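You operate a simulated robot arm through the tools that you are given. There is no shell and no other tool.

You run a simulated robot arm. Do the job below in one go: nothing can be reset, and whatever is moved stays where it is left.

## Task
Wind 40 m on the Lot 95 bobbin in the loader and put it back on its tray.
Fine: shuttle in for the run, out after Done; one run.

The check looks at the end state, three seconds after you hand in, the way a careful person would. Anything else that was tipped, shoved, dropped, spilled or broken makes it a failure.

## Robot
A 7-joint arm with a two-finger parallel gripper, fixed in place. Base frame: the origin is at the foot of the arm, x ahead of it, y to its left, z up. Readings come in mm, degrees, newtons and seconds.
With the tool pointing down near the work surface it reaches from about 140 to 660 mm from the base axis. Its first joint turns from -66.0 to 66.0 degrees. Payload 2.4 kg.
The tool frame sits at the grasp point between the pads (the TCP): z along the fingers, y along the line on which they close. The tips reach 30 mm beyond it. Largest opening 94 mm; finger width 28, thickness 10; the body of the gripper, 50 by 96 mm, starts 55 mm behind the TCP.
Orientation is that of the tool frame in the base frame, as a unit quaternion [w, x, y, z]. With the fingers straight down and closing along the base's y, the tool's x points along the base's -x, its y along +y and its z along -z.

## Interface
- The arm moves only by the tool move_arm. Its argument "series" is a list of rows, each a list of 7 numbers: the finger opening in mm, from 0 to 94, then the shift along the tool's x, y, z in mm, then the turn, a rotation vector about the tool's x, y, z in degrees. In form: [[claw, tx, ty, tz, rx, ry, rz], ...]. A call has 1 to 20 rows; each row shifts and turns the commanded pose from where the row before left it, along the tool's axes as they then stand. A row lasts 0.2 s, in which the tool goes at most 50 mm and 8.6 degrees; a call with a longer step from one row to the next is refused whole, and so is a gripper value outside its range. Where a pose cannot be reached the arm comes as near as it can. A force on the tool above 40 N (or 10 N above the force at the start of the call, whichever is more), or a blocked arm, ends the call early, and 0.2 s more pass. Each finger travels about 153 mm/s and halts on what it meets, pressing with about 26 N; the grip force reading is that of the motor and also rises with nothing between the fingers. The clock runs only during rows and for 0.2 s after the last one: add rows that do not move to give the fingers time. The reply holds the time, the measured pose of the TCP, the force on the tool along the base axes, the opening and the grip force, in the units named above and with some noise, with the torque about the TCP (base axes, N m) and any sound that the robot's microphone picked up.
- Cameras (640 x 400 px; columns grow to the right, rows downward): "scene" is fixed at [16.8, 458, 1446.6]; the picture's right is [-0.91, -0.41, 0.00], its down [-0.22, 0.49, -0.84] and it looks along [0.35, -0.77, -0.54] (base axes); focal length 314 px, centre (320, 200). "wrist" rides on the gripper at [76, 14, -103] in the tool frame; the picture's right is [-0.18, 0.98, 0.00], its down [-0.75, -0.14, -0.64] and it looks along [-0.63, -0.12, 0.77] (tool axes); focal length 243 px, centre (320, 200).
- get_image(camera): a new picture of that camera. No time passes.
- point_at(camera, pixels): there is no depth. For up to 12 entries [column, row, z] of the newest picture of that camera ("zoom" is the newest enlarged one), the place [x, y] in the base frame at which the ray of that pixel passes the height z, good to about 3 mm. No time passes.
- enlarge(camera, box): a new picture of the part [left, top, right, bottom] of that camera's present view, enlarged. No time passes.
- finish_job(): hands the job in; it is judged then, once.

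Leave the gripper open and the arm clear of the work at the hand-in unless told otherwise.

The tools are called after "Emit:" by a JSON object that holds its "fn" and its "kwargs". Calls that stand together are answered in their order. move_arm: Moves the arm, as the interface text tells. Its arguments: {"type":"object","properties":{"series":{"type":"array","items":{"type":"array","items":{"type":"number"}}}},"required":["series"]} The other tools are called the same way: get_image (camera) takes a picture; point_at (camera, pixels) gives the place at which the rays of pixels pass given heights; enlarge (camera, box) takes an enlarged picture of a part of a camera's view; finish_job () hands the job in.

At the start:

```text
time_s: 0.0
tool_pos: [241.2, -289.4, 1162.7]
tcp_rot: [0.0, 0.0, 1.0, 0.0]
force: [-0.6, 0.6, 0.2]
wrist_torque: [0.01, -0.02, -0.01]
finger_gap: 93.8
finger_force: 0.0
```

scene: 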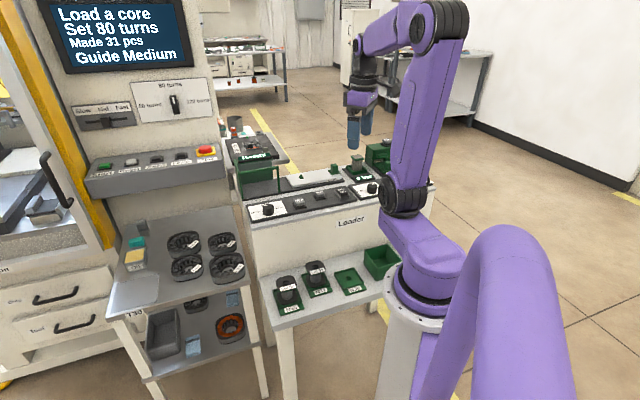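
wrist: 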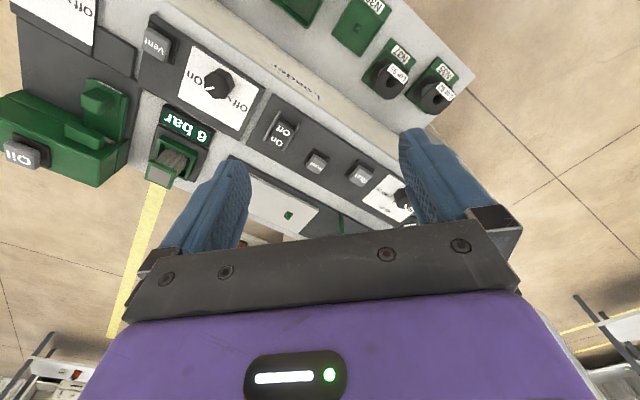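

I see two stations: a core winding machine on the left and one labelled "Loader" in the middle, with bobbins on trays in front of it. I'll enlarge parts of the scene to read the labels.

Emit:
{"fn": "enlarge", "kwargs": {"camera": "scene", "box": [220, 110, 440, 250]}}

Emit:
{"fn": "enlarge", "kwargs": {"camera": "scene", "box": [250, 230, 430, 340]}}

Emit:
{"fn": "enlarge", "kwargs": {"camera": "wrist", "box": [0, 0, 500, 240]}}

```text
2.86 times, centred on (330, 180) of scene
```

zoom: 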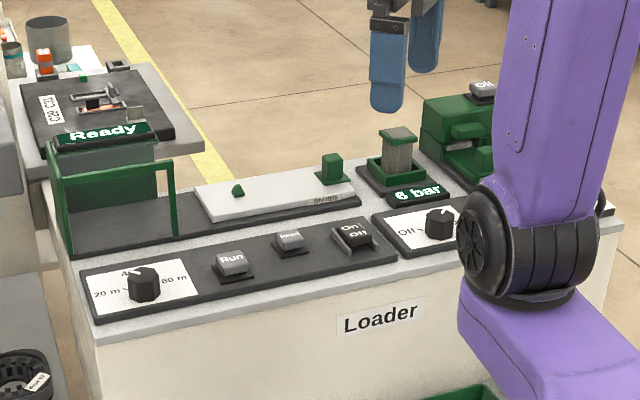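

```text
3.56 times, centred on (340, 285) of scene
```

zoom: 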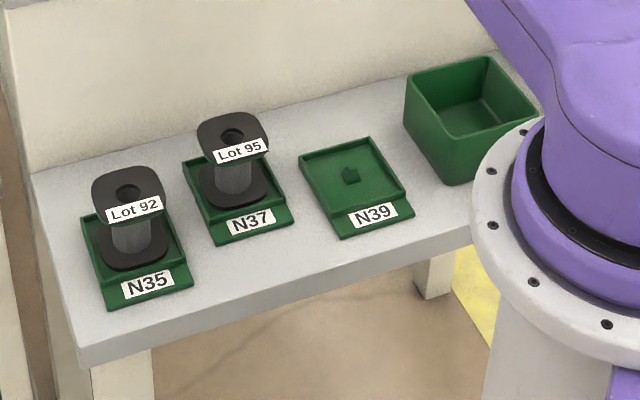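

```text
1.28 times, centred on (250, 120) of wrist
```

zoom: 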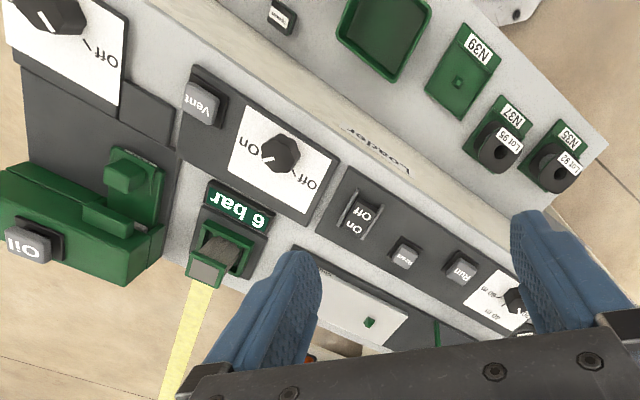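

Both views show Lot 95 sitting on tray N37. To get heights I'll compare where the scene and wrist rays meet at several z values, using the Lot 95 top hole, the run button and the air knob.

Emit:
{"fn": "point_at", "kwargs": {"camera": "scene", "pixels": [[315.3, 267.3, 500], [315.3, 267.3, 700], [315.3, 267.3, 900], [300, 201, 500], [300, 201, 700], [300, 201, 900], [371, 188, 500], [371, 188, 700], [371, 188, 900]]}}

Emit:
{"fn": "point_at", "kwargs": {"camera": "wrist", "pixels": [[390.6, 87.2, 500], [390.6, 87.2, 700], [390.6, 87.2, 900], [361, 172, 500], [361, 172, 700], [361, 172, 900], [218, 83, 500], [218, 83, 700], [218, 83, 900]]}}

```text
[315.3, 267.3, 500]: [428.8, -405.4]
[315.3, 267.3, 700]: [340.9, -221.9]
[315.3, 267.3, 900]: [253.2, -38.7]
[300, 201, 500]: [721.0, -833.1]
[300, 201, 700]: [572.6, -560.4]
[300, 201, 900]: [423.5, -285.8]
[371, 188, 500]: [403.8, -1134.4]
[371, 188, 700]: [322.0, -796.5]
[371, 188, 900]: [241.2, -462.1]
```

```text
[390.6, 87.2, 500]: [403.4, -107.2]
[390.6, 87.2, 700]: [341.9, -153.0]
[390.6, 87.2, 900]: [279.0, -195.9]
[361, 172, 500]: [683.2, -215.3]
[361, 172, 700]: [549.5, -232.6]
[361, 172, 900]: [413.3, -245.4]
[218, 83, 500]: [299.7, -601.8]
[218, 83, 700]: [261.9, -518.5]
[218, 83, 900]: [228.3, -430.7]
```

The rays agree at about z 760 for the Lot 95 top, near (318, -166), and about z 927 for the loader controls. Next I'll enlarge the left machine's controls and the loader details to see what each one does.

Emit:
{"fn": "enlarge", "kwargs": {"camera": "scene", "box": [40, 0, 240, 190]}}

Emit:
{"fn": "enlarge", "kwargs": {"camera": "scene", "box": [225, 120, 325, 220]}}

Emit:
{"fn": "enlarge", "kwargs": {"camera": "scene", "box": [300, 130, 400, 220]}}

Emit:
{"fn": "enlarge", "kwargs": {"camera": "wrist", "box": [0, 0, 220, 200]}}

```text
2.11 times, centred on (140, 95) of scene
```

zoom: 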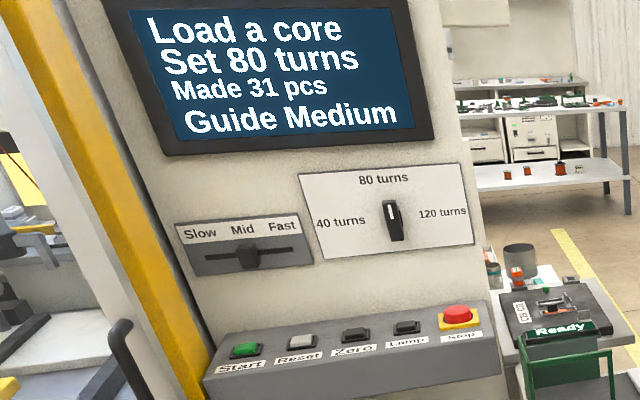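

```text
4.00 times, centred on (275, 170) of scene
```

zoom: 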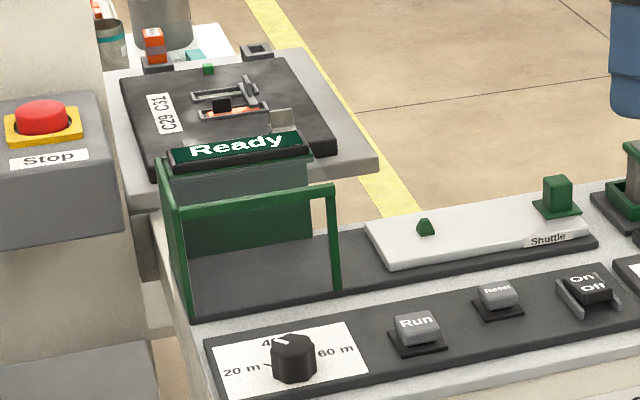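

```text
4.44 times, centred on (350, 175) of scene
```

zoom: 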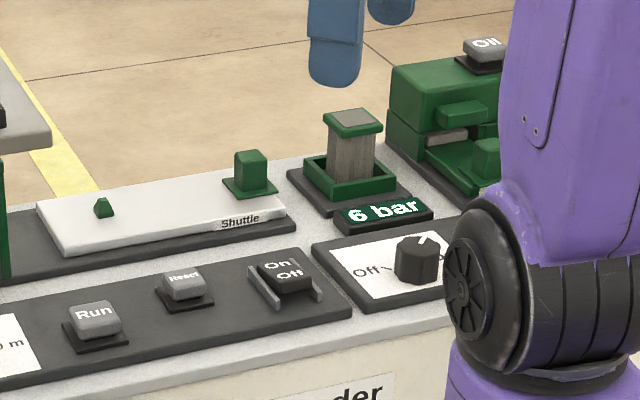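

```text
2.00 times, centred on (110, 100) of wrist
```

zoom: 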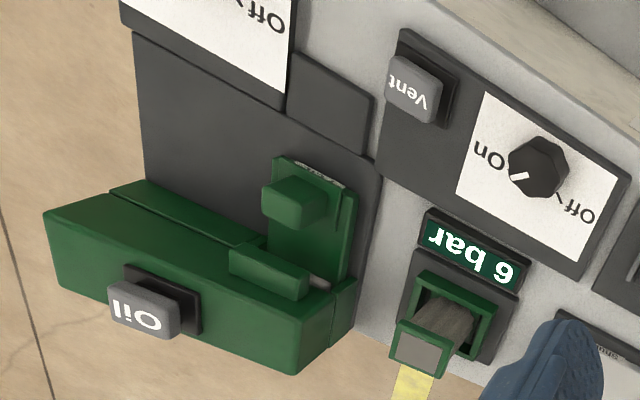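

The loader has a white shuttle with a bobbin peg and a green handle, a green housing with a "Ready" sign, a 20/40/80 m knob, Run, Reset and On/Off, plus an air section reading 6 bar. I'll shift the arm 120 mm in +y at its present height to see the housing and the length knob better.

Emit:
{"fn": "move_arm", "kwargs": {"series": [[94, 0, 40, 0, 0, 0, 0], [94, 0, 40, 0, 0, 0, 0], [94, 0, 40, 0, 0, 0, 0], [94, 0, 0, 0, 0, 0, 0]]}}

Emit:
{"fn": "get_image", "kwargs": {"camera": "wrist"}}

Emit:
{"fn": "get_image", "kwargs": {"camera": "scene"}}

```text
time_s: 1.0
tool_pos: [238.4, -168.9, 1161.1]
tcp_rot: [0.001, 0.0, 1.0, 0.0]
force: [0.1, -1.3, 0.0]
wrist_torque: [0.0, -0.01, 0.01]
finger_gap: 93.9
finger_force: 0.0
```

```text
taken
```

wrist: 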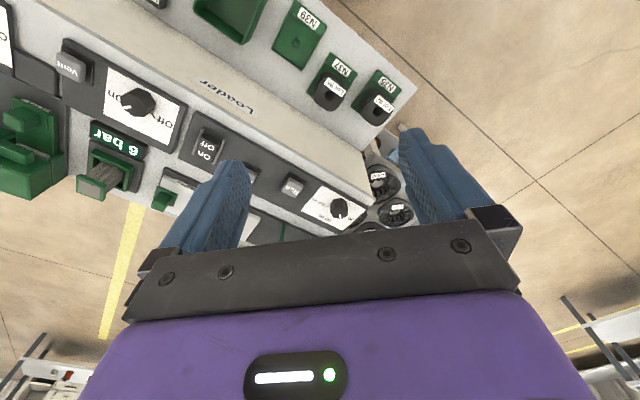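

```text
taken
```

scene: 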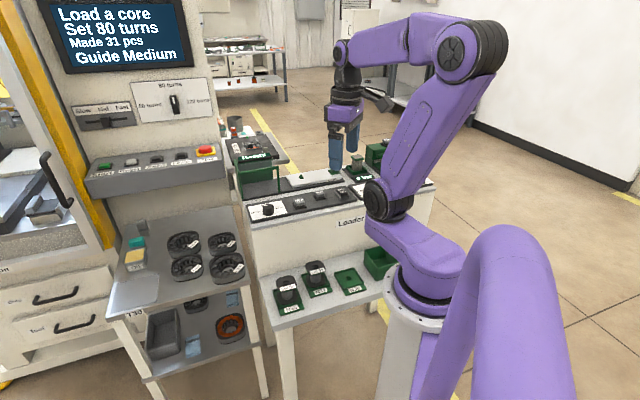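

The gripper hides the housing from here. I'll back off 110 mm in -x so the wrist camera sees the length knob and the housing.

Emit:
{"fn": "move_arm", "kwargs": {"series": [[94, 40, 0, 0, 0, 0, 0], [94, 40, 0, 0, 0, 0, 0], [94, 30, 0, 0, 0, 0, 0], [94, 0, 0, 0, 0, 0, 0]]}}

Emit:
{"fn": "get_image", "kwargs": {"camera": "wrist"}}

```text
time_s: 1.8
tool_pos: [138.5, -173.8, 1168.8]
tcp_rot: [0.013, 0.003, 1.0, -0.008]
force: [-6.7, -6.7, 38.0]
wrist_torque: [1.85, 0.64, 0.43]
finger_gap: 89.3
finger_force: 0.2
stopped in row 4: the force on the tool passed its limit at 57 N (the readings are from after the stop); the commanded pose is now the measured one
```

```text
taken
```

wrist: 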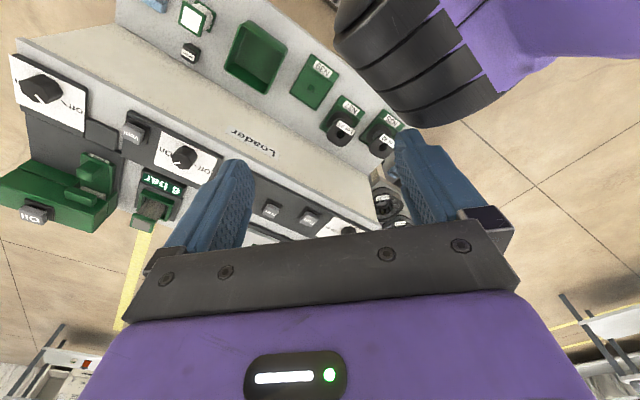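

The finger touched the arm's own link: the force stopped the call and the gap went to 89.3. I'll go straight back out in +x.

Emit:
{"fn": "move_arm", "kwargs": {"series": [[94, -20, 0, 0, 0, 0, 0], [94, -40, 0, 0, 0, 0, 0], [94, -40, 0, 0, 0, 0, 0], [94, 0, 0, 0, 0, 0, 0]]}}

Emit:
{"fn": "get_image", "kwargs": {"camera": "scene"}}

```text
time_s: 2.2
tool_pos: [143.9, -169.6, 1164.7]
tcp_rot: [0.002, 0.0, 1.0, -0.002]
force: [2.0, -0.2, 3.4]
wrist_torque: [0.17, -0.07, -0.12]
finger_gap: 93.5
finger_force: 0.0
stopped in row 1: the force on the tool passed its limit at 62 N (the readings are from after the stop); the commanded pose is now the measured one
```

```text
taken
```

scene: 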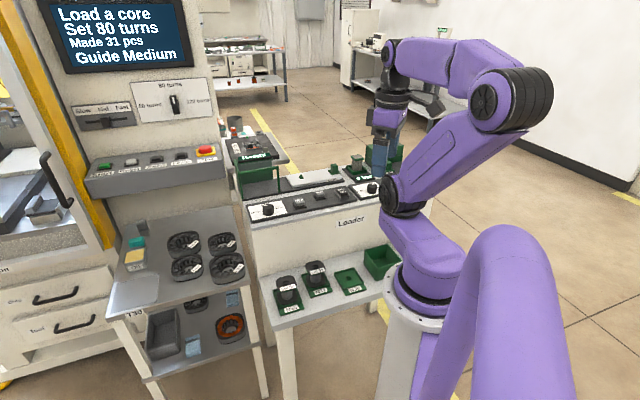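

The force has dropped again and the gap is back to 93.5. I'll keep moving out in +x in small steps.

Emit:
{"fn": "move_arm", "kwargs": {"series": [[94, -20, 0, 0, 0, 0, 0], [94, -30, 0, 0, 0, 0, 0], [94, -40, 0, 0, 0, 0, 0], [94, 0, 0, 0, 0, 0, 0]]}}

Emit:
{"fn": "get_image", "kwargs": {"camera": "wrist"}}

```text
time_s: 3.2
tool_pos: [234.5, -171.0, 1166.1]
tcp_rot: [0.003, 0.0, 1.0, -0.002]
force: [-0.2, -0.7, -0.4]
wrist_torque: [0.0, 0.02, 0.0]
finger_gap: 94.0
finger_force: 0.1
```

```text
taken
```

wrist: 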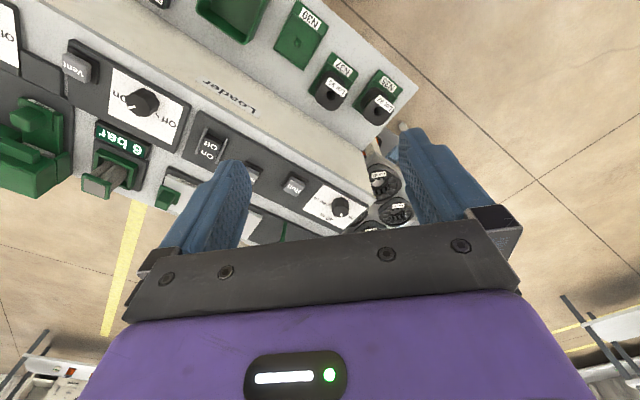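

Clear again. The loader runs at 45° across the base frame, facing azimuth -45°. I'll turn the tool 45° about its z so the camera looks square at the loader, then move along it toward the housing.

Emit:
{"fn": "move_arm", "kwargs": {"series": [[94, 0, 0, 0, 0, 0, 7.5], [94, 0, 0, 0, 0, 0, 7.5], [94, 0, 0, 0, 0, 0, 7.5], [94, 0, 0, 0, 0, 0, 7.5], [94, 0, 0, 0, 0, 0, 7.5], [94, 0, 0, 0, 0, 0, 7.5], [94, 0, 40, 0, 0, 0, 0], [94, 0, 40, 0, 0, 0, 0], [94, 0, 20, 0, 0, 0, 0], [94, 0, 0, 0, 0, 0, 0]]}}

Emit:
{"fn": "get_image", "kwargs": {"camera": "wrist"}}

```text
time_s: 5.4
tool_pos: [307.2, -99.1, 1163.8]
tcp_rot: [0.003, 0.383, 0.924, -0.002]
force: [0.1, 0.5, -0.6]
wrist_torque: [-0.03, -0.02, -0.01]
finger_gap: 93.9
finger_force: 0.0
```

```text
taken
```

wrist: 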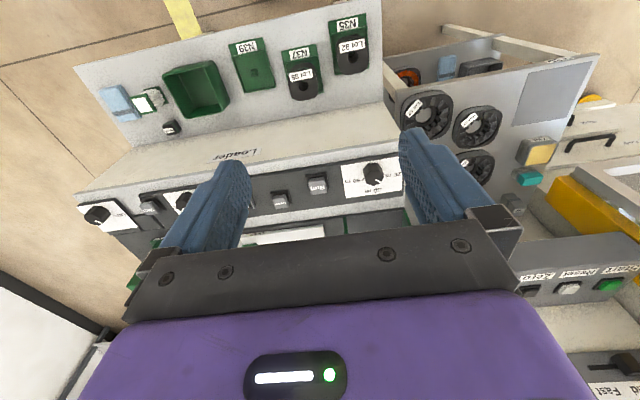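

The view is now square to the loader, though upside down. I'll tilt the tool about 24° outward so the camera looks at the shuttle and housing, which are just hidden behind the gripper.

Emit:
{"fn": "move_arm", "kwargs": {"series": [[94, 0, 0, 0, 0, -8, 0], [94, 0, 0, 0, 0, -8, 0], [94, 0, 0, 0, 0, -8, 0], [94, 0, 0, 0, 0, 0, 0]]}}

Emit:
{"fn": "get_image", "kwargs": {"camera": "wrist"}}

Emit:
{"fn": "enlarge", "kwargs": {"camera": "wrist", "box": [200, 60, 440, 240]}}

```text
time_s: 6.4
tool_pos: [306.3, -100.2, 1166.4]
tcp_rot: [0.196, 0.374, 0.903, -0.08]
force: [-0.4, 0.1, -0.4]
wrist_torque: [0.02, 0.01, 0.0]
finger_gap: 94.0
finger_force: 0.1
```

```text
taken
```

wrist: 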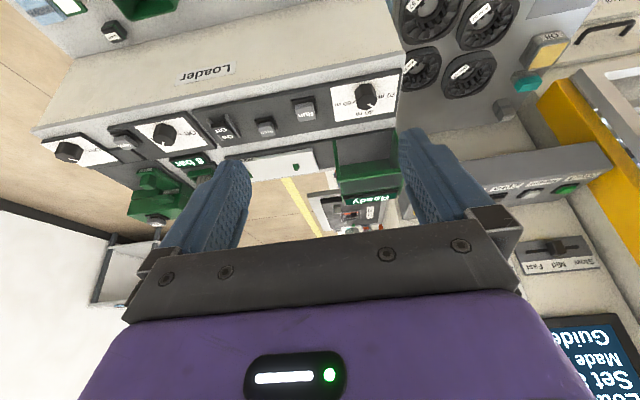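

```text
2.22 times, centred on (320, 150) of wrist
```

zoom: 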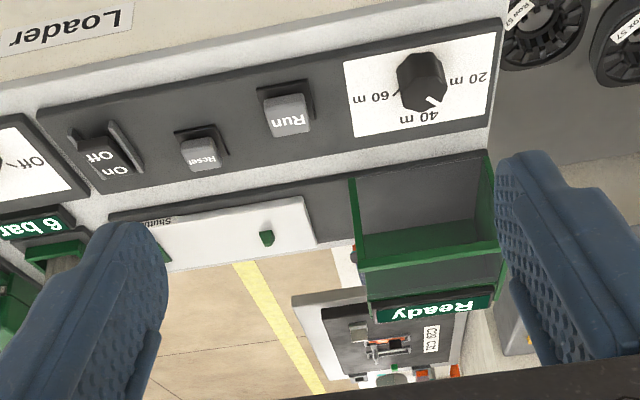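

I can now read 20, 40 and 60 m on the length dial. I'll enlarge the dial to see exactly where its pointer stands.

Emit:
{"fn": "enlarge", "kwargs": {"camera": "wrist", "box": [320, 65, 410, 125]}}

Emit:
{"fn": "enlarge", "kwargs": {"camera": "scene", "box": [240, 190, 300, 230]}}

Emit:
{"fn": "enlarge", "kwargs": {"camera": "wrist", "box": [40, 100, 240, 230]}}

```text
6.67 times, centred on (365, 95) of wrist
```

zoom: 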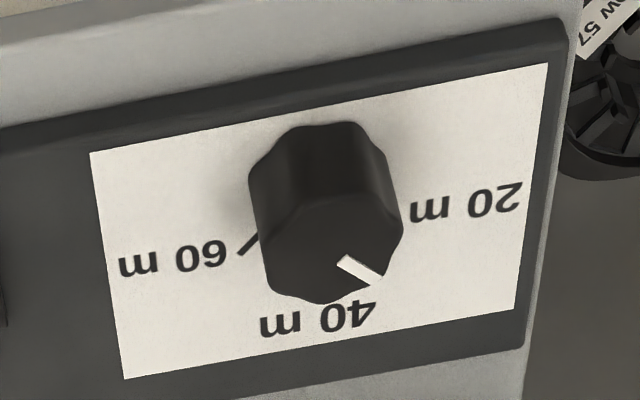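

```text
10.00 times, centred on (270, 210) of scene
```

zoom: 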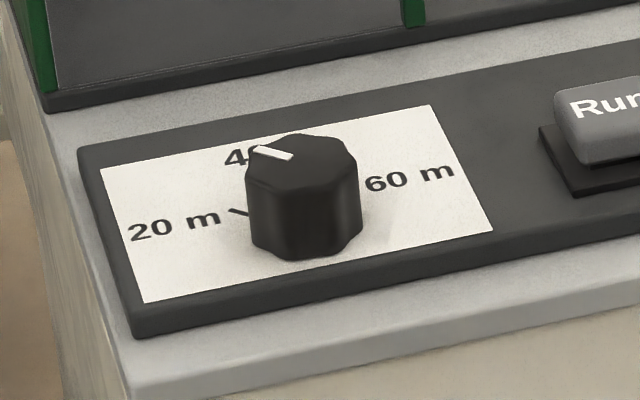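

```text
3.08 times, centred on (140, 165) of wrist
```

zoom: 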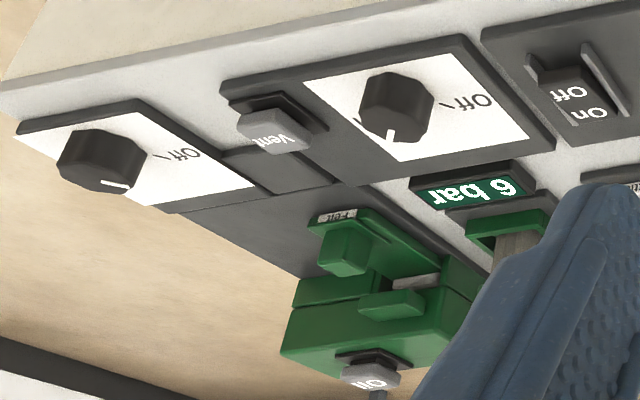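

The pointer lies parallel to the 20 m tick in both views, so the dial stands at 20 m and I'll have to turn it one mark to 40 m. The air knob points at On, with 6 bar shown. Now I'll level the tool and go lower to look closely at the Lot 95 bobbin and its tray.

Emit:
{"fn": "move_arm", "kwargs": {"series": [[94, 0, 0, 0, 0, 8, 0], [94, 0, 0, 0, 0, 8, 0], [94, 0, 0, 0, 0, 8, 0], [94, 0, 0, 40, 0, 0, 0], [94, 0, 0, 40, 0, 0, 0], [94, 0, 0, 40, 0, 0, 0], [94, 0, 0, 40, 0, 0, 0], [94, 0, 0, 40, 0, 0, 0], [94, 0, 0, 0, 0, 0, 0]]}}

Emit:
{"fn": "get_image", "kwargs": {"camera": "wrist"}}

Emit:
{"fn": "get_image", "kwargs": {"camera": "scene"}}

```text
time_s: 8.4
tool_pos: [307.0, -100.7, 966.2]
tcp_rot: [0.002, 0.382, 0.924, -0.001]
force: [0.5, -0.1, 0.4]
wrist_torque: [-0.01, 0.0, -0.03]
finger_gap: 94.0
finger_force: 0.1
```

```text
taken
```

wrist: 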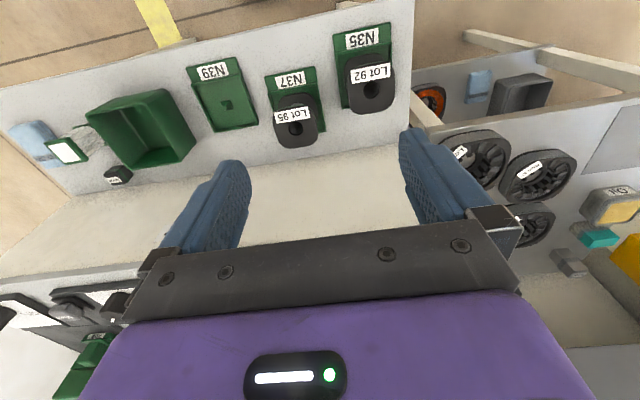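

```text
taken
```

scene: 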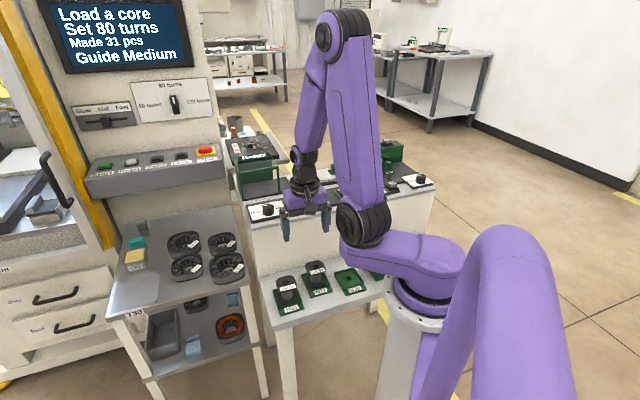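

The bobbins are in view with Lot 95 at about (295, 120). I'll enlarge it and the empty tray N39.

Emit:
{"fn": "enlarge", "kwargs": {"camera": "wrist", "box": [180, 20, 420, 170]}}

Emit:
{"fn": "enlarge", "kwargs": {"camera": "wrist", "box": [250, 60, 345, 155]}}

Emit:
{"fn": "enlarge", "kwargs": {"camera": "wrist", "box": [0, 60, 210, 200]}}

```text
2.67 times, centred on (300, 95) of wrist
```

zoom: 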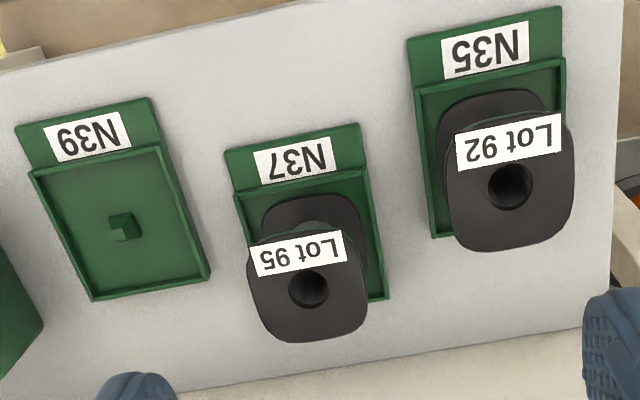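

```text
4.21 times, centred on (298, 108) of wrist
```

zoom: 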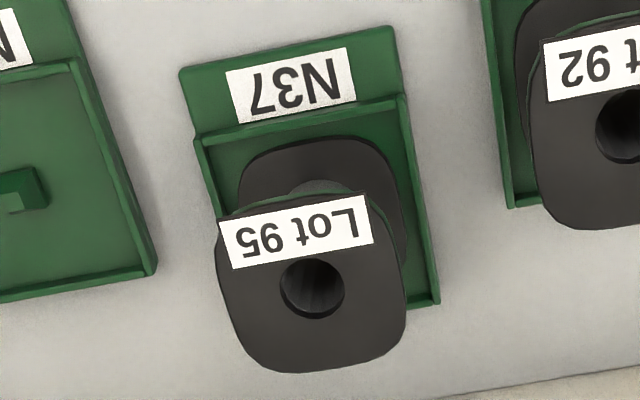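

```text
2.86 times, centred on (105, 130) of wrist
```

zoom: 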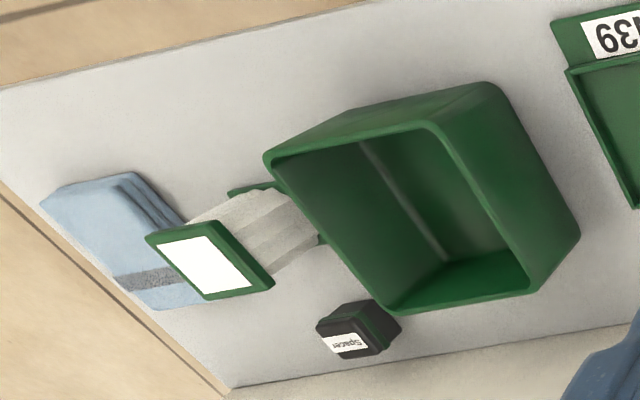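

I'll triangulate the N37 tray label, the Lot 95 top hole and the flange edges with both cameras.

Emit:
{"fn": "enlarge", "kwargs": {"camera": "scene", "box": [265, 250, 375, 320]}}

Emit:
{"fn": "point_at", "kwargs": {"camera": "wrist", "pixels": [[290.9, 80.7, 690], [290.9, 80.7, 720], [295.5, 128.2, 740], [295.5, 128.2, 770], [265.7, 56, 700], [351, 41, 700]]}}

Emit:
{"fn": "point_at", "kwargs": {"camera": "scene", "pixels": [[320.9, 291.2, 690], [320.9, 291.2, 720], [315.3, 267.3, 740], [315.3, 267.3, 770]]}}

```text
5.71 times, centred on (320, 285) of scene
```

zoom: 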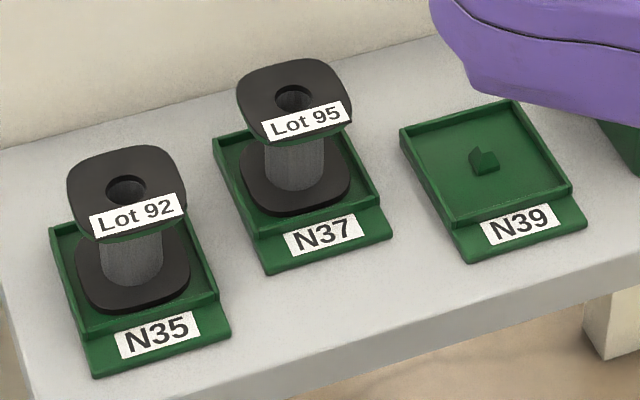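

```text
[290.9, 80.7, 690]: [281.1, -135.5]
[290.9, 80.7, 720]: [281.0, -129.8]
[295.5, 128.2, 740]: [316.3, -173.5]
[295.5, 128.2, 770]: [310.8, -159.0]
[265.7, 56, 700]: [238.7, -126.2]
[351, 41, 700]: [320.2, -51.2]
```

```text
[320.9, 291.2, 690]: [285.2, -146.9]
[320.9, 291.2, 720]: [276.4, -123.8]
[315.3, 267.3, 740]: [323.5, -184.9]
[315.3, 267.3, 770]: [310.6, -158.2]
```

The hole comes out at z ≈ 768 near (311, -160), and the tray label at about z 710. Next I'll measure the flange edges and tray corners.

Emit:
{"fn": "point_at", "kwargs": {"camera": "wrist", "pixels": [[273.8, 131.8, 768], [318.2, 131.8, 768], [292.3, 110.4, 768], [296.1, 148.4, 768], [295.5, 128.2, 768], [267.5, 90, 710], [316, 81, 710], [325, 131, 710], [298, 108, 710], [361.5, 89, 768]]}}

Emit:
{"fn": "enlarge", "kwargs": {"camera": "wrist", "box": [185, 50, 285, 150]}}

```text
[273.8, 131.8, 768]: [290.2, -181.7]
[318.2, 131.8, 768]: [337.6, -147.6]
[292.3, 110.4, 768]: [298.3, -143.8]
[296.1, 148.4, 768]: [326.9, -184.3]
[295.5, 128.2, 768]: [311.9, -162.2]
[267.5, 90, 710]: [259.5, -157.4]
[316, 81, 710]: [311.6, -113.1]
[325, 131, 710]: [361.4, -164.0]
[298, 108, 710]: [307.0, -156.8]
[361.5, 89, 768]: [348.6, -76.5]
```

```text
4.00 times, centred on (235, 100) of wrist
```

zoom: 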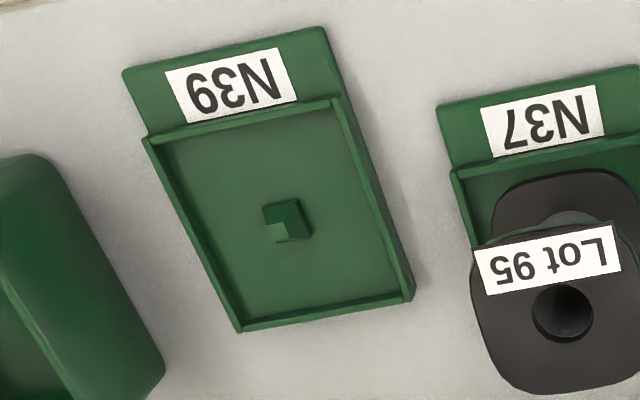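

The flange is roughly 55 mm square and the tray is about 70 mm, centred on (311, -161), the same as the bobbin. The fingers must therefore hold the upper flange only. Now I'll get rough positions for the loader parts from the scene view.

Emit:
{"fn": "point_at", "kwargs": {"camera": "scene", "pixels": [[301.25, 177, 920], [334.5, 168.75, 940], [254.25, 156.75, 1000], [266, 209, 930], [300, 201, 925], [323, 193.5, 925], [345, 192, 925], [235, 196, 905], [247, 222, 900], [418, 180, 905]]}}

Emit:
{"fn": "enlarge", "kwargs": {"camera": "scene", "box": [225, 140, 375, 240]}}

```text
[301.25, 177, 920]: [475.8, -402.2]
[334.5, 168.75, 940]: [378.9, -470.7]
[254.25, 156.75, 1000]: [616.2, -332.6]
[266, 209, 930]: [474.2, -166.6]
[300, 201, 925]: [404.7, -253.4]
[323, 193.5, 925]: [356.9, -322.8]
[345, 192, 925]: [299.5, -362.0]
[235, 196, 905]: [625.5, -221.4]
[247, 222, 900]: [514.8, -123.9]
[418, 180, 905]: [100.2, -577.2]
```

```text
4.00 times, centred on (300, 190) of scene
```

zoom: 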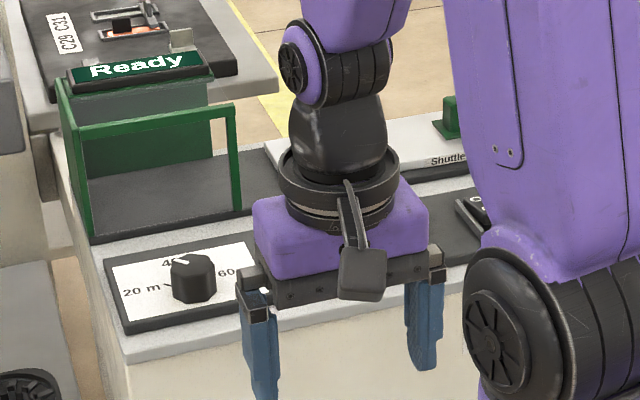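

The peg comes out near (476, -402) and the handle near (379, -471), both close to the limit of reach but inside it. I'll go up to about z 1130 and forward over the loader for a close look at the shuttle, peg and housing.

Emit:
{"fn": "move_arm", "kwargs": {"series": [[94, 0, 0, -40, 0, 0, 0], [94, 0, 0, -40, 0, 0, 0], [94, 0, 0, -40, 0, 0, 0], [94, 0, 0, -40, 0, 0, 0], [94, -35, -15, 0, 0, 0, 0], [94, -35, -15, 0, 0, 0, 0], [94, -35, -15, 0, 0, 0, 0], [94, -35, -15, 0, 0, 0, 0], [94, 0, 0, 0, 0, 0, 0]]}}

Emit:
{"fn": "get_image", "kwargs": {"camera": "wrist"}}

Emit:
{"fn": "get_image", "kwargs": {"camera": "scene"}}

```text
time_s: 10.4
tool_pos: [361.7, -242.1, 1126.9]
tcp_rot: [0.003, 0.382, 0.924, -0.002]
force: [0.5, -0.4, -0.2]
wrist_torque: [-0.02, 0.06, -0.03]
finger_gap: 94.2
finger_force: 0.2
```

```text
taken
```

wrist: 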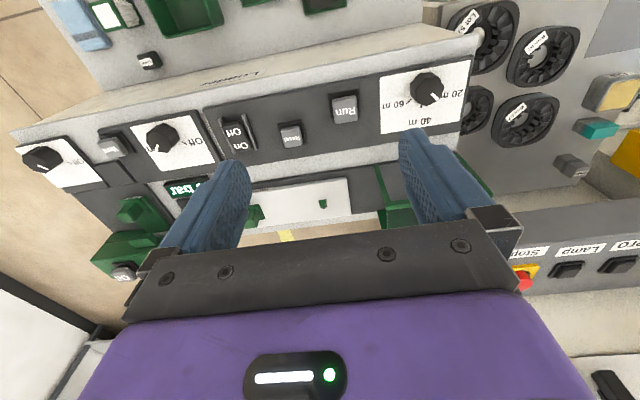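

```text
taken
```

scene: 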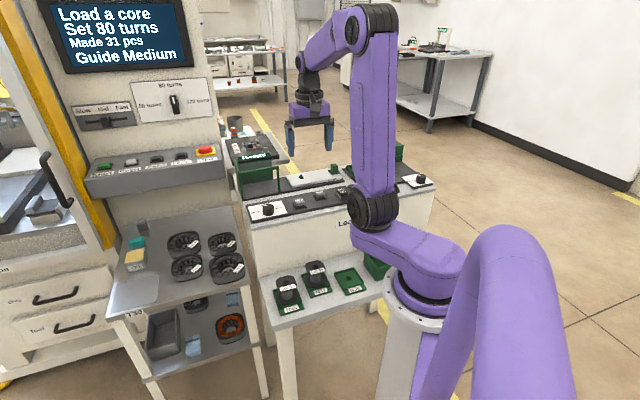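

I can see the peg at about (322, 203), with the handle and housing partly behind the fingers. I'll enlarge this region.

Emit:
{"fn": "enlarge", "kwargs": {"camera": "wrist", "box": [230, 60, 490, 240]}}

Emit:
{"fn": "enlarge", "kwargs": {"camera": "scene", "box": [225, 140, 355, 230]}}

```text
2.22 times, centred on (360, 150) of wrist
```

zoom: 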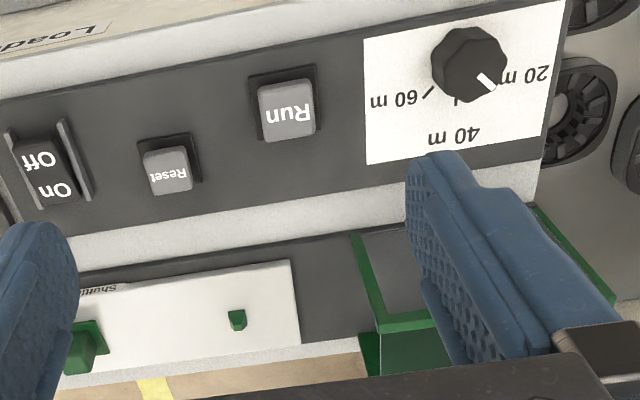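

```text
4.44 times, centred on (290, 185) of scene
```

zoom: 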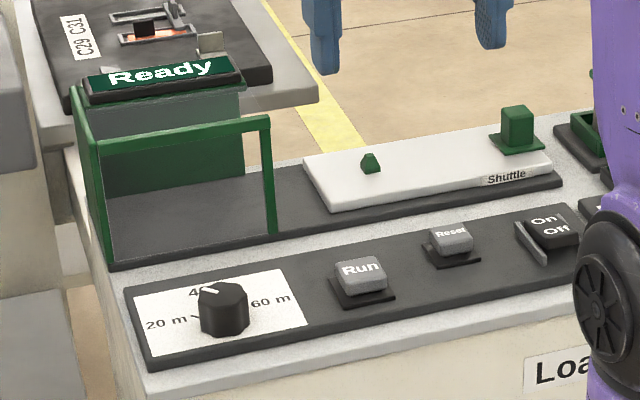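

Both views confirm it: the 40 m tick is free, straight up from the knob, and the pointer covers the 20 m tick. I'll triangulate the main loader points with both cameras.

Emit:
{"fn": "point_at", "kwargs": {"camera": "wrist", "pixels": [[322.6, 202.7, 910], [322.6, 202.7, 940], [345.6, 109.5, 910], [345.6, 109.5, 940], [291.5, 136.5, 910], [291.5, 136.5, 940], [428.4, 92.3, 910], [428.4, 92.3, 940], [347.4, 177.9, 910], [351, 215.3, 910], [251.9, 217.6, 910], [251.9, 217.6, 940]]}}

Emit:
{"fn": "point_at", "kwargs": {"camera": "scene", "pixels": [[301.3, 176, 910], [301.3, 176, 940], [299.5, 200.8, 910], [299.5, 200.8, 940], [319.3, 193.6, 910], [319.3, 193.6, 940], [268.4, 206.4, 910], [268.4, 206.4, 940], [292.9, 187.7, 910], [286.6, 176, 910], [334.4, 166.5, 910], [334.4, 166.5, 940]]}}

```text
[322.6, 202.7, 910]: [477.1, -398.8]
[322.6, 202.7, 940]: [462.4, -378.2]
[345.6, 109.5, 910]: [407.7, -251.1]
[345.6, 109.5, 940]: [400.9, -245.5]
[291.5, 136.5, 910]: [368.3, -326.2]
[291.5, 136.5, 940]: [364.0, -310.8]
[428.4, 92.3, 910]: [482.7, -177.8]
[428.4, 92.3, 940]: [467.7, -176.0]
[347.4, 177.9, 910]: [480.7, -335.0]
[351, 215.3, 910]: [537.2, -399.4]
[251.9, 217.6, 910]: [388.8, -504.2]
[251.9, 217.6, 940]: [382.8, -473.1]
```

```text
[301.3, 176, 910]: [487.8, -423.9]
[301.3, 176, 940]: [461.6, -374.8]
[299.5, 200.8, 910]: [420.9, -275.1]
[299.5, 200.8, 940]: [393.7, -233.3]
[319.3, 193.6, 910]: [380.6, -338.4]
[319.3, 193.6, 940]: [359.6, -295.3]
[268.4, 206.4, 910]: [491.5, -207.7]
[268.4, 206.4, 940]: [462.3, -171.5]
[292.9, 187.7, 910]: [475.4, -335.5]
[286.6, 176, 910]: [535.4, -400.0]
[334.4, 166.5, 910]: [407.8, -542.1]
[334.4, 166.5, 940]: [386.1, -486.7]
```

Heights come out around plate 910, buttons 925–930 and knob 936. I'll shift along the loader by 75 mm in -u and back 40 mm, so the whole shuttle plate lies between the fingers in the view.

Emit:
{"fn": "move_arm", "kwargs": {"series": [[94, 20, -38, 0, 0, 0, 0], [94, 20, -37, 0, 0, 0, 0], [94, 0, 0, 0, 0, 0, 0]]}}

Emit:
{"fn": "get_image", "kwargs": {"camera": "wrist"}}

Emit:
{"fn": "enlarge", "kwargs": {"camera": "wrist", "box": [220, 80, 420, 230]}}

```text
time_s: 11.2
tool_pos: [279.4, -266.0, 1126.9]
tcp_rot: [0.003, 0.383, 0.924, -0.001]
force: [-0.9, -0.4, -0.2]
wrist_torque: [0.0, -0.02, -0.01]
finger_gap: 93.8
finger_force: 0.0
```

```text
taken
```

wrist: 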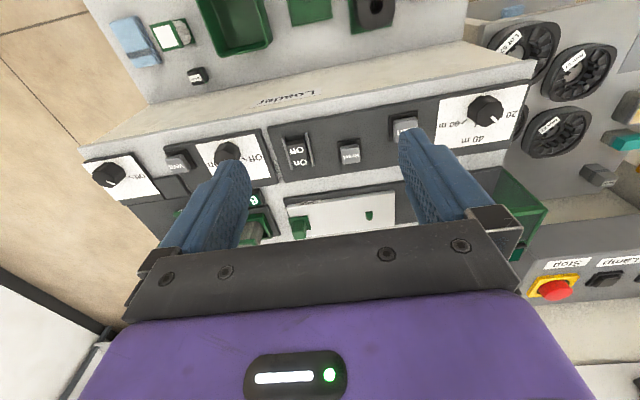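

```text
2.67 times, centred on (320, 155) of wrist
```

zoom: 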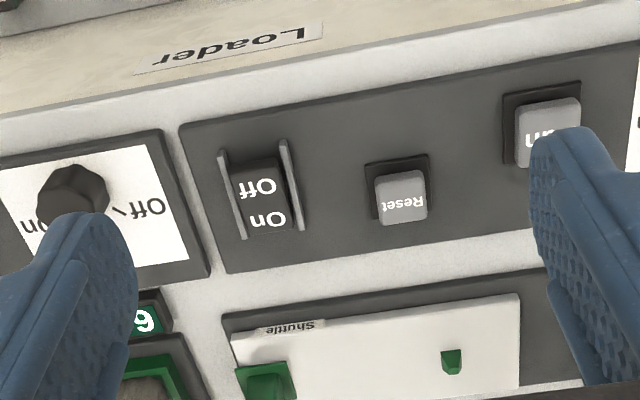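

The plate sank in the picture, so I need to go forward rather than back. I'll move forward 90 mm so the shuttle rises in the view.

Emit:
{"fn": "move_arm", "kwargs": {"series": [[94, -45, 10, 0, 0, 0, 0], [94, -45, 10, 0, 0, 0, 0], [94, 0, 0, 0, 0, 0, 0]]}}

Emit:
{"fn": "get_image", "kwargs": {"camera": "wrist"}}

Emit:
{"fn": "enlarge", "kwargs": {"camera": "wrist", "box": [220, 100, 420, 230]}}

```text
time_s: 12.0
tool_pos: [356.4, -317.0, 1127.0]
tcp_rot: [0.003, 0.383, 0.924, -0.001]
force: [-0.1, -0.7, -0.2]
wrist_torque: [0.04, 0.03, 0.0]
finger_gap: 93.9
finger_force: 0.1
```

```text
taken
```

wrist: 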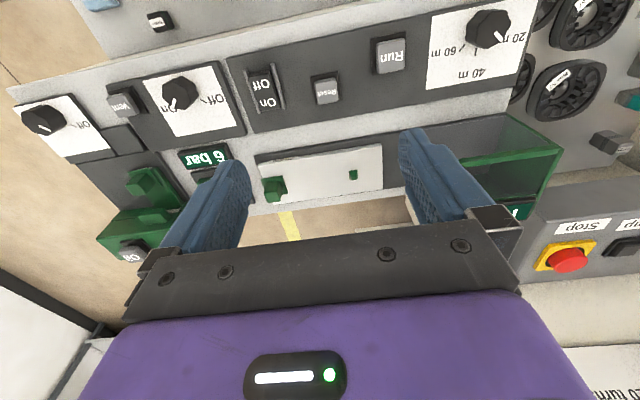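

```text
3.08 times, centred on (320, 165) of wrist
```

zoom: 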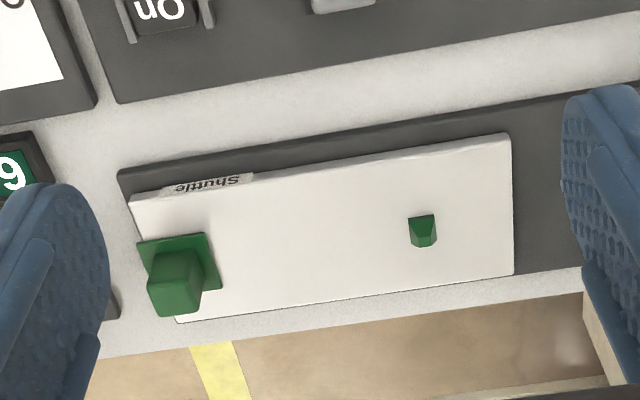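

This is a clear view of the whole shuttle. I'll locate the plate corners, peg and handle, and compare them with the earlier view to get the heights.

Emit:
{"fn": "point_at", "kwargs": {"camera": "wrist", "pixels": [[381.7, 143.6, 910], [382.7, 188.7, 910], [259, 165.6, 910], [274.9, 204, 910], [352.8, 172.1, 910], [353.4, 179, 925], [272.6, 197.5, 940], [273.9, 185.1, 912], [381.7, 143.6, 890], [382.7, 188.7, 890]]}}

Emit:
{"fn": "enlarge", "kwargs": {"camera": "scene", "box": [275, 150, 355, 200]}}

```text
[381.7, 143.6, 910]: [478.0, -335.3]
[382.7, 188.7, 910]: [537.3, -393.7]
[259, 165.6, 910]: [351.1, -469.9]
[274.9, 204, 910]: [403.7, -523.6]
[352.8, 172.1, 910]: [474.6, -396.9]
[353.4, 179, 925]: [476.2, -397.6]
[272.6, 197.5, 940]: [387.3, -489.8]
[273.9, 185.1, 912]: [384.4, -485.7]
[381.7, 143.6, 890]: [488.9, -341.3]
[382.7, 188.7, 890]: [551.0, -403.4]
```

```text
8.00 times, centred on (315, 175) of scene
```

zoom: 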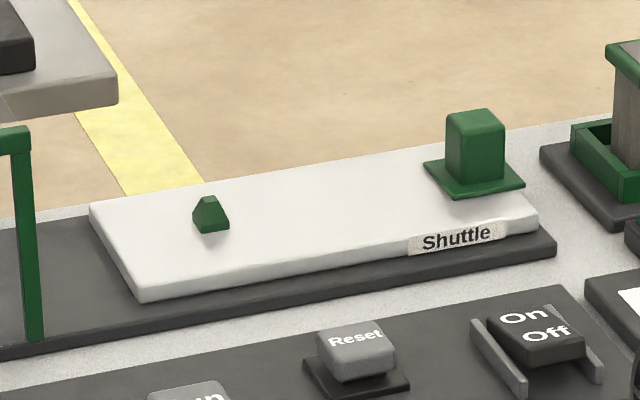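

The two views agree. The plate is at z ≈ 910, the peg at about (475, -397) and the handle at about (386, -488), with the loader axis at 45°. The dial comes first, so I'll move to look closely at the length knob.

Emit:
{"fn": "move_arm", "kwargs": {"series": [[94, 24, 42, 0, 0, 0, 0], [94, 24, 42, 0, 0, 0, 0], [94, 24, 42, 0, 0, 0, 0], [94, 24, 42, 0, 0, 0, 0], [94, 0, 0, 40, 0, 0, 0], [94, 0, 0, 0, 0, 0, 0]]}}

Emit:
{"fn": "get_image", "kwargs": {"camera": "wrist"}}

Emit:
{"fn": "enlarge", "kwargs": {"camera": "wrist", "box": [220, 60, 420, 220]}}

```text
time_s: 13.4
tool_pos: [408.0, -129.5, 1085.4]
tcp_rot: [0.003, 0.383, 0.924, -0.001]
force: [-0.1, 0.3, 1.2]
wrist_torque: [-0.02, 0.02, -0.01]
finger_gap: 93.9
finger_force: 0.0
```

```text
taken
```

wrist: 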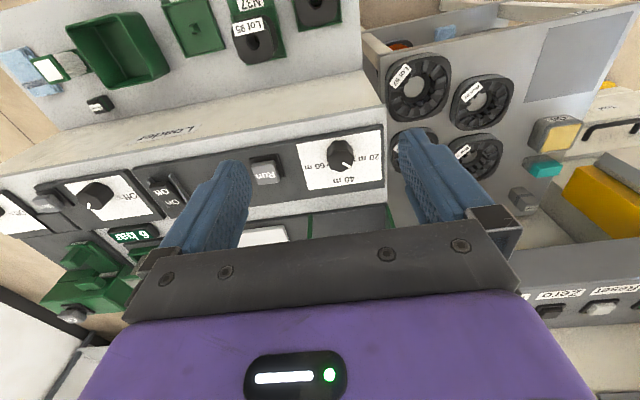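

```text
2.50 times, centred on (320, 140) of wrist
```

zoom: 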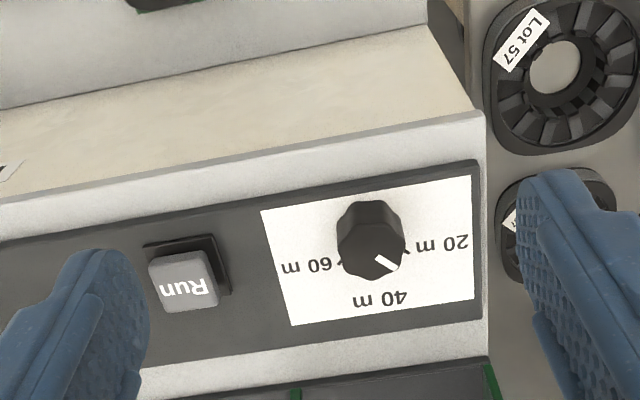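

Emit:
{"fn": "enlarge", "kwargs": {"camera": "wrist", "box": [295, 125, 385, 190]}}

Emit:
{"fn": "point_at", "kwargs": {"camera": "wrist", "pixels": [[339.5, 158, 936], [339.5, 158, 930], [338, 147, 910], [347, 166.5, 936], [328.8, 164.8, 912], [353.2, 160, 912], [304, 145, 912], [378, 129, 912], [298.4, 144.5, 912], [310, 190, 912]]}}

```text
6.15 times, centred on (340, 158) of wrist
```

zoom: 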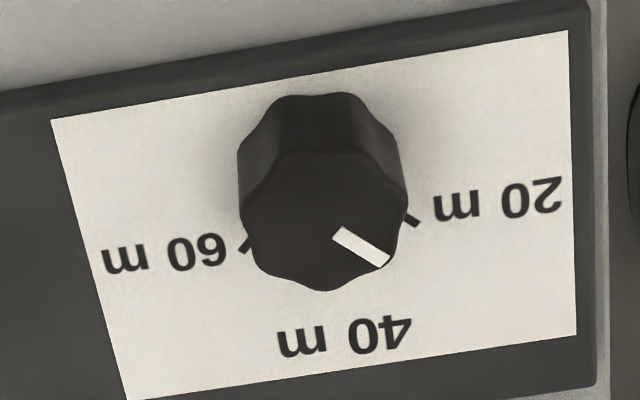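

```text
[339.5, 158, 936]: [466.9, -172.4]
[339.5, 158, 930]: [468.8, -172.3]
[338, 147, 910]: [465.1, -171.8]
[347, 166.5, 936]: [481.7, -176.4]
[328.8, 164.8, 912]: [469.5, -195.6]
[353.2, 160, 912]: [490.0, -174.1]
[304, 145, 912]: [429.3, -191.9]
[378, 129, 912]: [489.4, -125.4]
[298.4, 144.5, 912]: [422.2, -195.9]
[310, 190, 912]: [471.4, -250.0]
```

The pointer clearly lies on the 20 m tick; the base centre is near (341.8, 151.3) and the top-face centre near (340.3, 160.9). I'll work out the knob axis and height.

Emit:
{"fn": "point_at", "kwargs": {"camera": "wrist", "pixels": [[341.8, 151.3, 908], [341.8, 151.3, 912], [340.3, 160.9, 925], [340.3, 160.9, 930], [340.3, 160.9, 936], [340.3, 160.9, 942], [350.6, 168.3, 932], [356, 161.5, 910], [327.5, 165.5, 910], [296, 145, 910], [380.5, 130.5, 910], [381.8, 179.5, 910]]}}

```text
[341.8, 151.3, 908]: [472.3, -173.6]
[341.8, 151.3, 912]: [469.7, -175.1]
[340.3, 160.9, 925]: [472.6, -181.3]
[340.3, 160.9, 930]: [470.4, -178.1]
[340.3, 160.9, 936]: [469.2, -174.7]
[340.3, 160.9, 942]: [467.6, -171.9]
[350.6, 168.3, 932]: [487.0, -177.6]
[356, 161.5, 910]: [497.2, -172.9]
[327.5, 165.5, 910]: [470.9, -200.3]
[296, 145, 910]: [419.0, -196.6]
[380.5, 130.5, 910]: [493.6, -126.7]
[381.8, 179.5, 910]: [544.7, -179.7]
```

The knob axis is at about (470, -175), its top at z ≈ 935, and it's about 31 mm across. The 20 m tick points at about 0° and the 40 m tick at about -45° in the base frame, so it needs 45° clockwise from above. I'll turn the tool back by 45° first so the twist ends at the present yaw, then hover over the knob.

Emit:
{"fn": "move_arm", "kwargs": {"series": [[94, 0, 0, 0, 0, 0, -7.5], [94, 0, 0, 0, 0, 0, -7.5], [94, 0, 0, 0, 0, 0, -7.5], [94, 0, 0, 0, 0, 0, -7.5], [94, 0, 0, 0, 0, 0, -7.5], [94, 0, 0, 0, 0, 0, -7.5], [94, -31, -23, 0, 0, 0, 0], [94, -31, -22.5, 0, 0, 0, 0], [70, 0, 0, 40, 0, 0, 0], [60, 0, 0, 40, 0, 0, 0], [60, 0, 0, 0, 0, 0, 0]]}}

Emit:
{"fn": "get_image", "kwargs": {"camera": "wrist"}}

Emit:
{"fn": "get_image", "kwargs": {"camera": "scene"}}

```text
time_s: 15.8
tool_pos: [470.9, -174.4, 1005.7]
tcp_rot: [0.003, 0.0, 1.0, -0.001]
force: [-0.7, -0.2, -0.1]
wrist_torque: [0.05, -0.03, 0.01]
finger_gap: 60.1
finger_force: 0.1
```

```text
taken
```

wrist: 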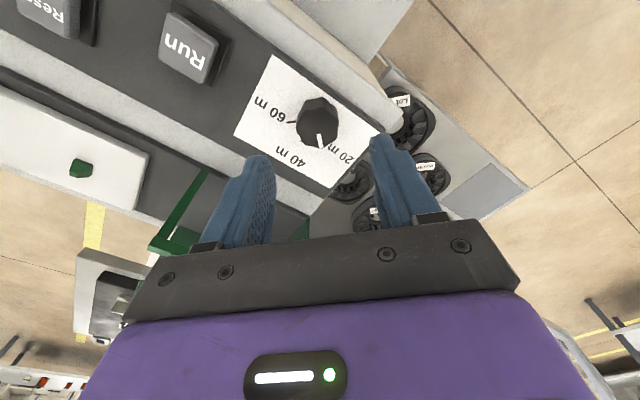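

```text
taken
```

scene: 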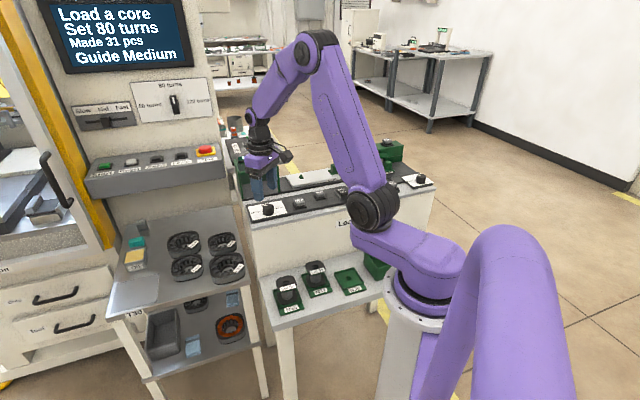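

The knob sits centred between the fingers at about column 320. I'll enlarge to check its top-face centre against the predicted TCP axis.

Emit:
{"fn": "enlarge", "kwargs": {"camera": "wrist", "box": [270, 80, 370, 160]}}

Emit:
{"fn": "enlarge", "kwargs": {"camera": "scene", "box": [235, 160, 315, 220]}}

```text
5.00 times, centred on (320, 120) of wrist
```

zoom: 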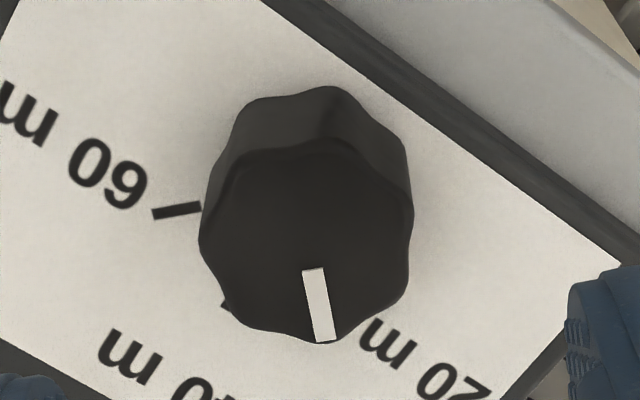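

```text
6.67 times, centred on (275, 190) of scene
```

zoom: 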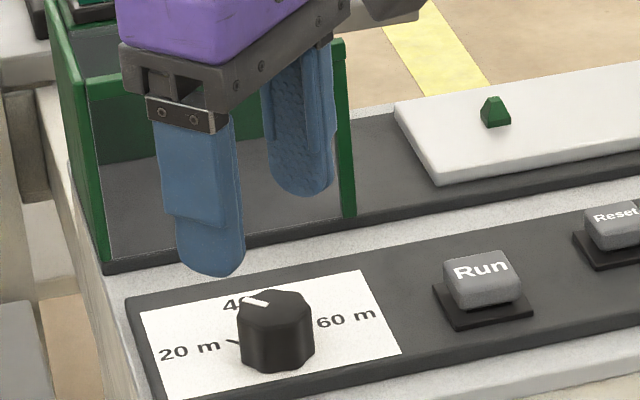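

The top face is centred at about (317, 128) against a predicted (320, 131), so I'm within about 3 mm. I'll correct by -2 mm in x and y, descend to TCP z ≈ 950 and close on the knob.

Emit:
{"fn": "move_arm", "kwargs": {"series": [[60, 2, -2, 20, 0, 0, 0], [60, 0, 0, 20, 0, 0, 0], [60, 0, 0, 15, 0, 0, 0], [60, 0, 0, 0, 0, 0, 0]]}}

Emit:
{"fn": "get_image", "kwargs": {"camera": "wrist"}}

Emit:
{"fn": "enlarge", "kwargs": {"camera": "scene", "box": [235, 160, 315, 220]}}

```text
time_s: 16.8
tool_pos: [468.8, -179.2, 951.7]
tcp_rot: [0.002, 0.0, 1.0, -0.002]
force: [0.1, 0.1, 0.0]
wrist_torque: [0.0, 0.02, 0.03]
finger_gap: 59.9
finger_force: 0.0
```

```text
taken
```

wrist: 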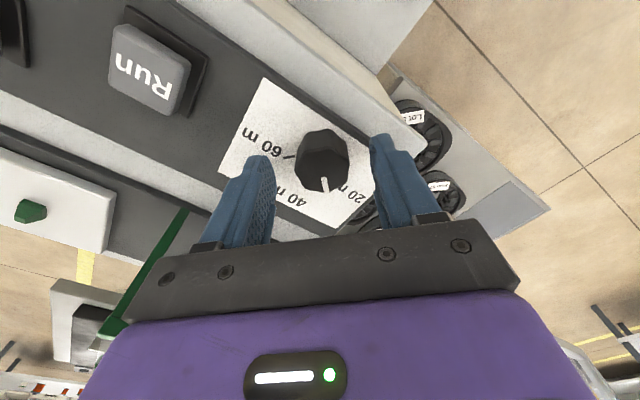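

```text
6.67 times, centred on (275, 190) of scene
```

zoom: 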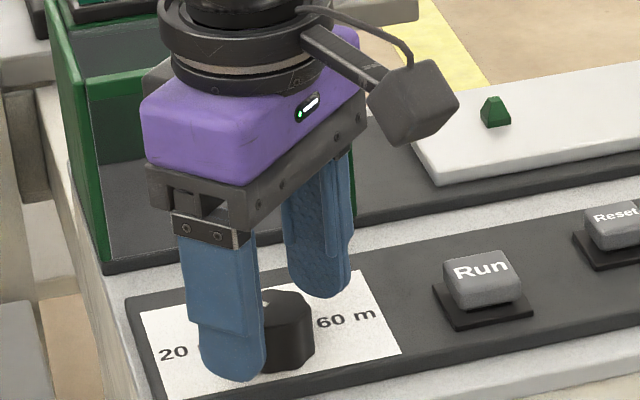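

The fingers straddle the knob. I'll close on it and check the forces before turning.

Emit:
{"fn": "move_arm", "kwargs": {"series": [[40, 0, 0, 0, 0, 0, 0], [20, 0, 0, 0, 0, 0, 0], [20, 0, 0, 0, 0, 0, 0], [20, 0, 0, 0, 0, 0, 0]]}}

Emit:
{"fn": "get_image", "kwargs": {"camera": "wrist"}}

```text
time_s: 17.8
tool_pos: [470.3, -176.0, 951.7]
tcp_rot: [0.002, -0.001, 1.0, -0.002]
force: [0.7, 10.0, 0.1]
wrist_torque: [0.69, 0.0, -0.07]
finger_gap: 31.6
finger_force: 45.1
```

```text
taken
```

wrist: 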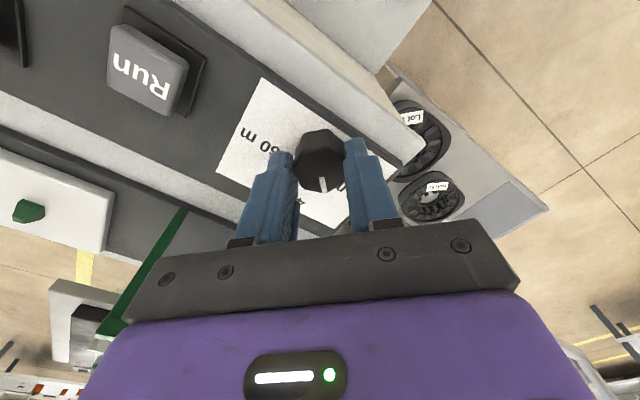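

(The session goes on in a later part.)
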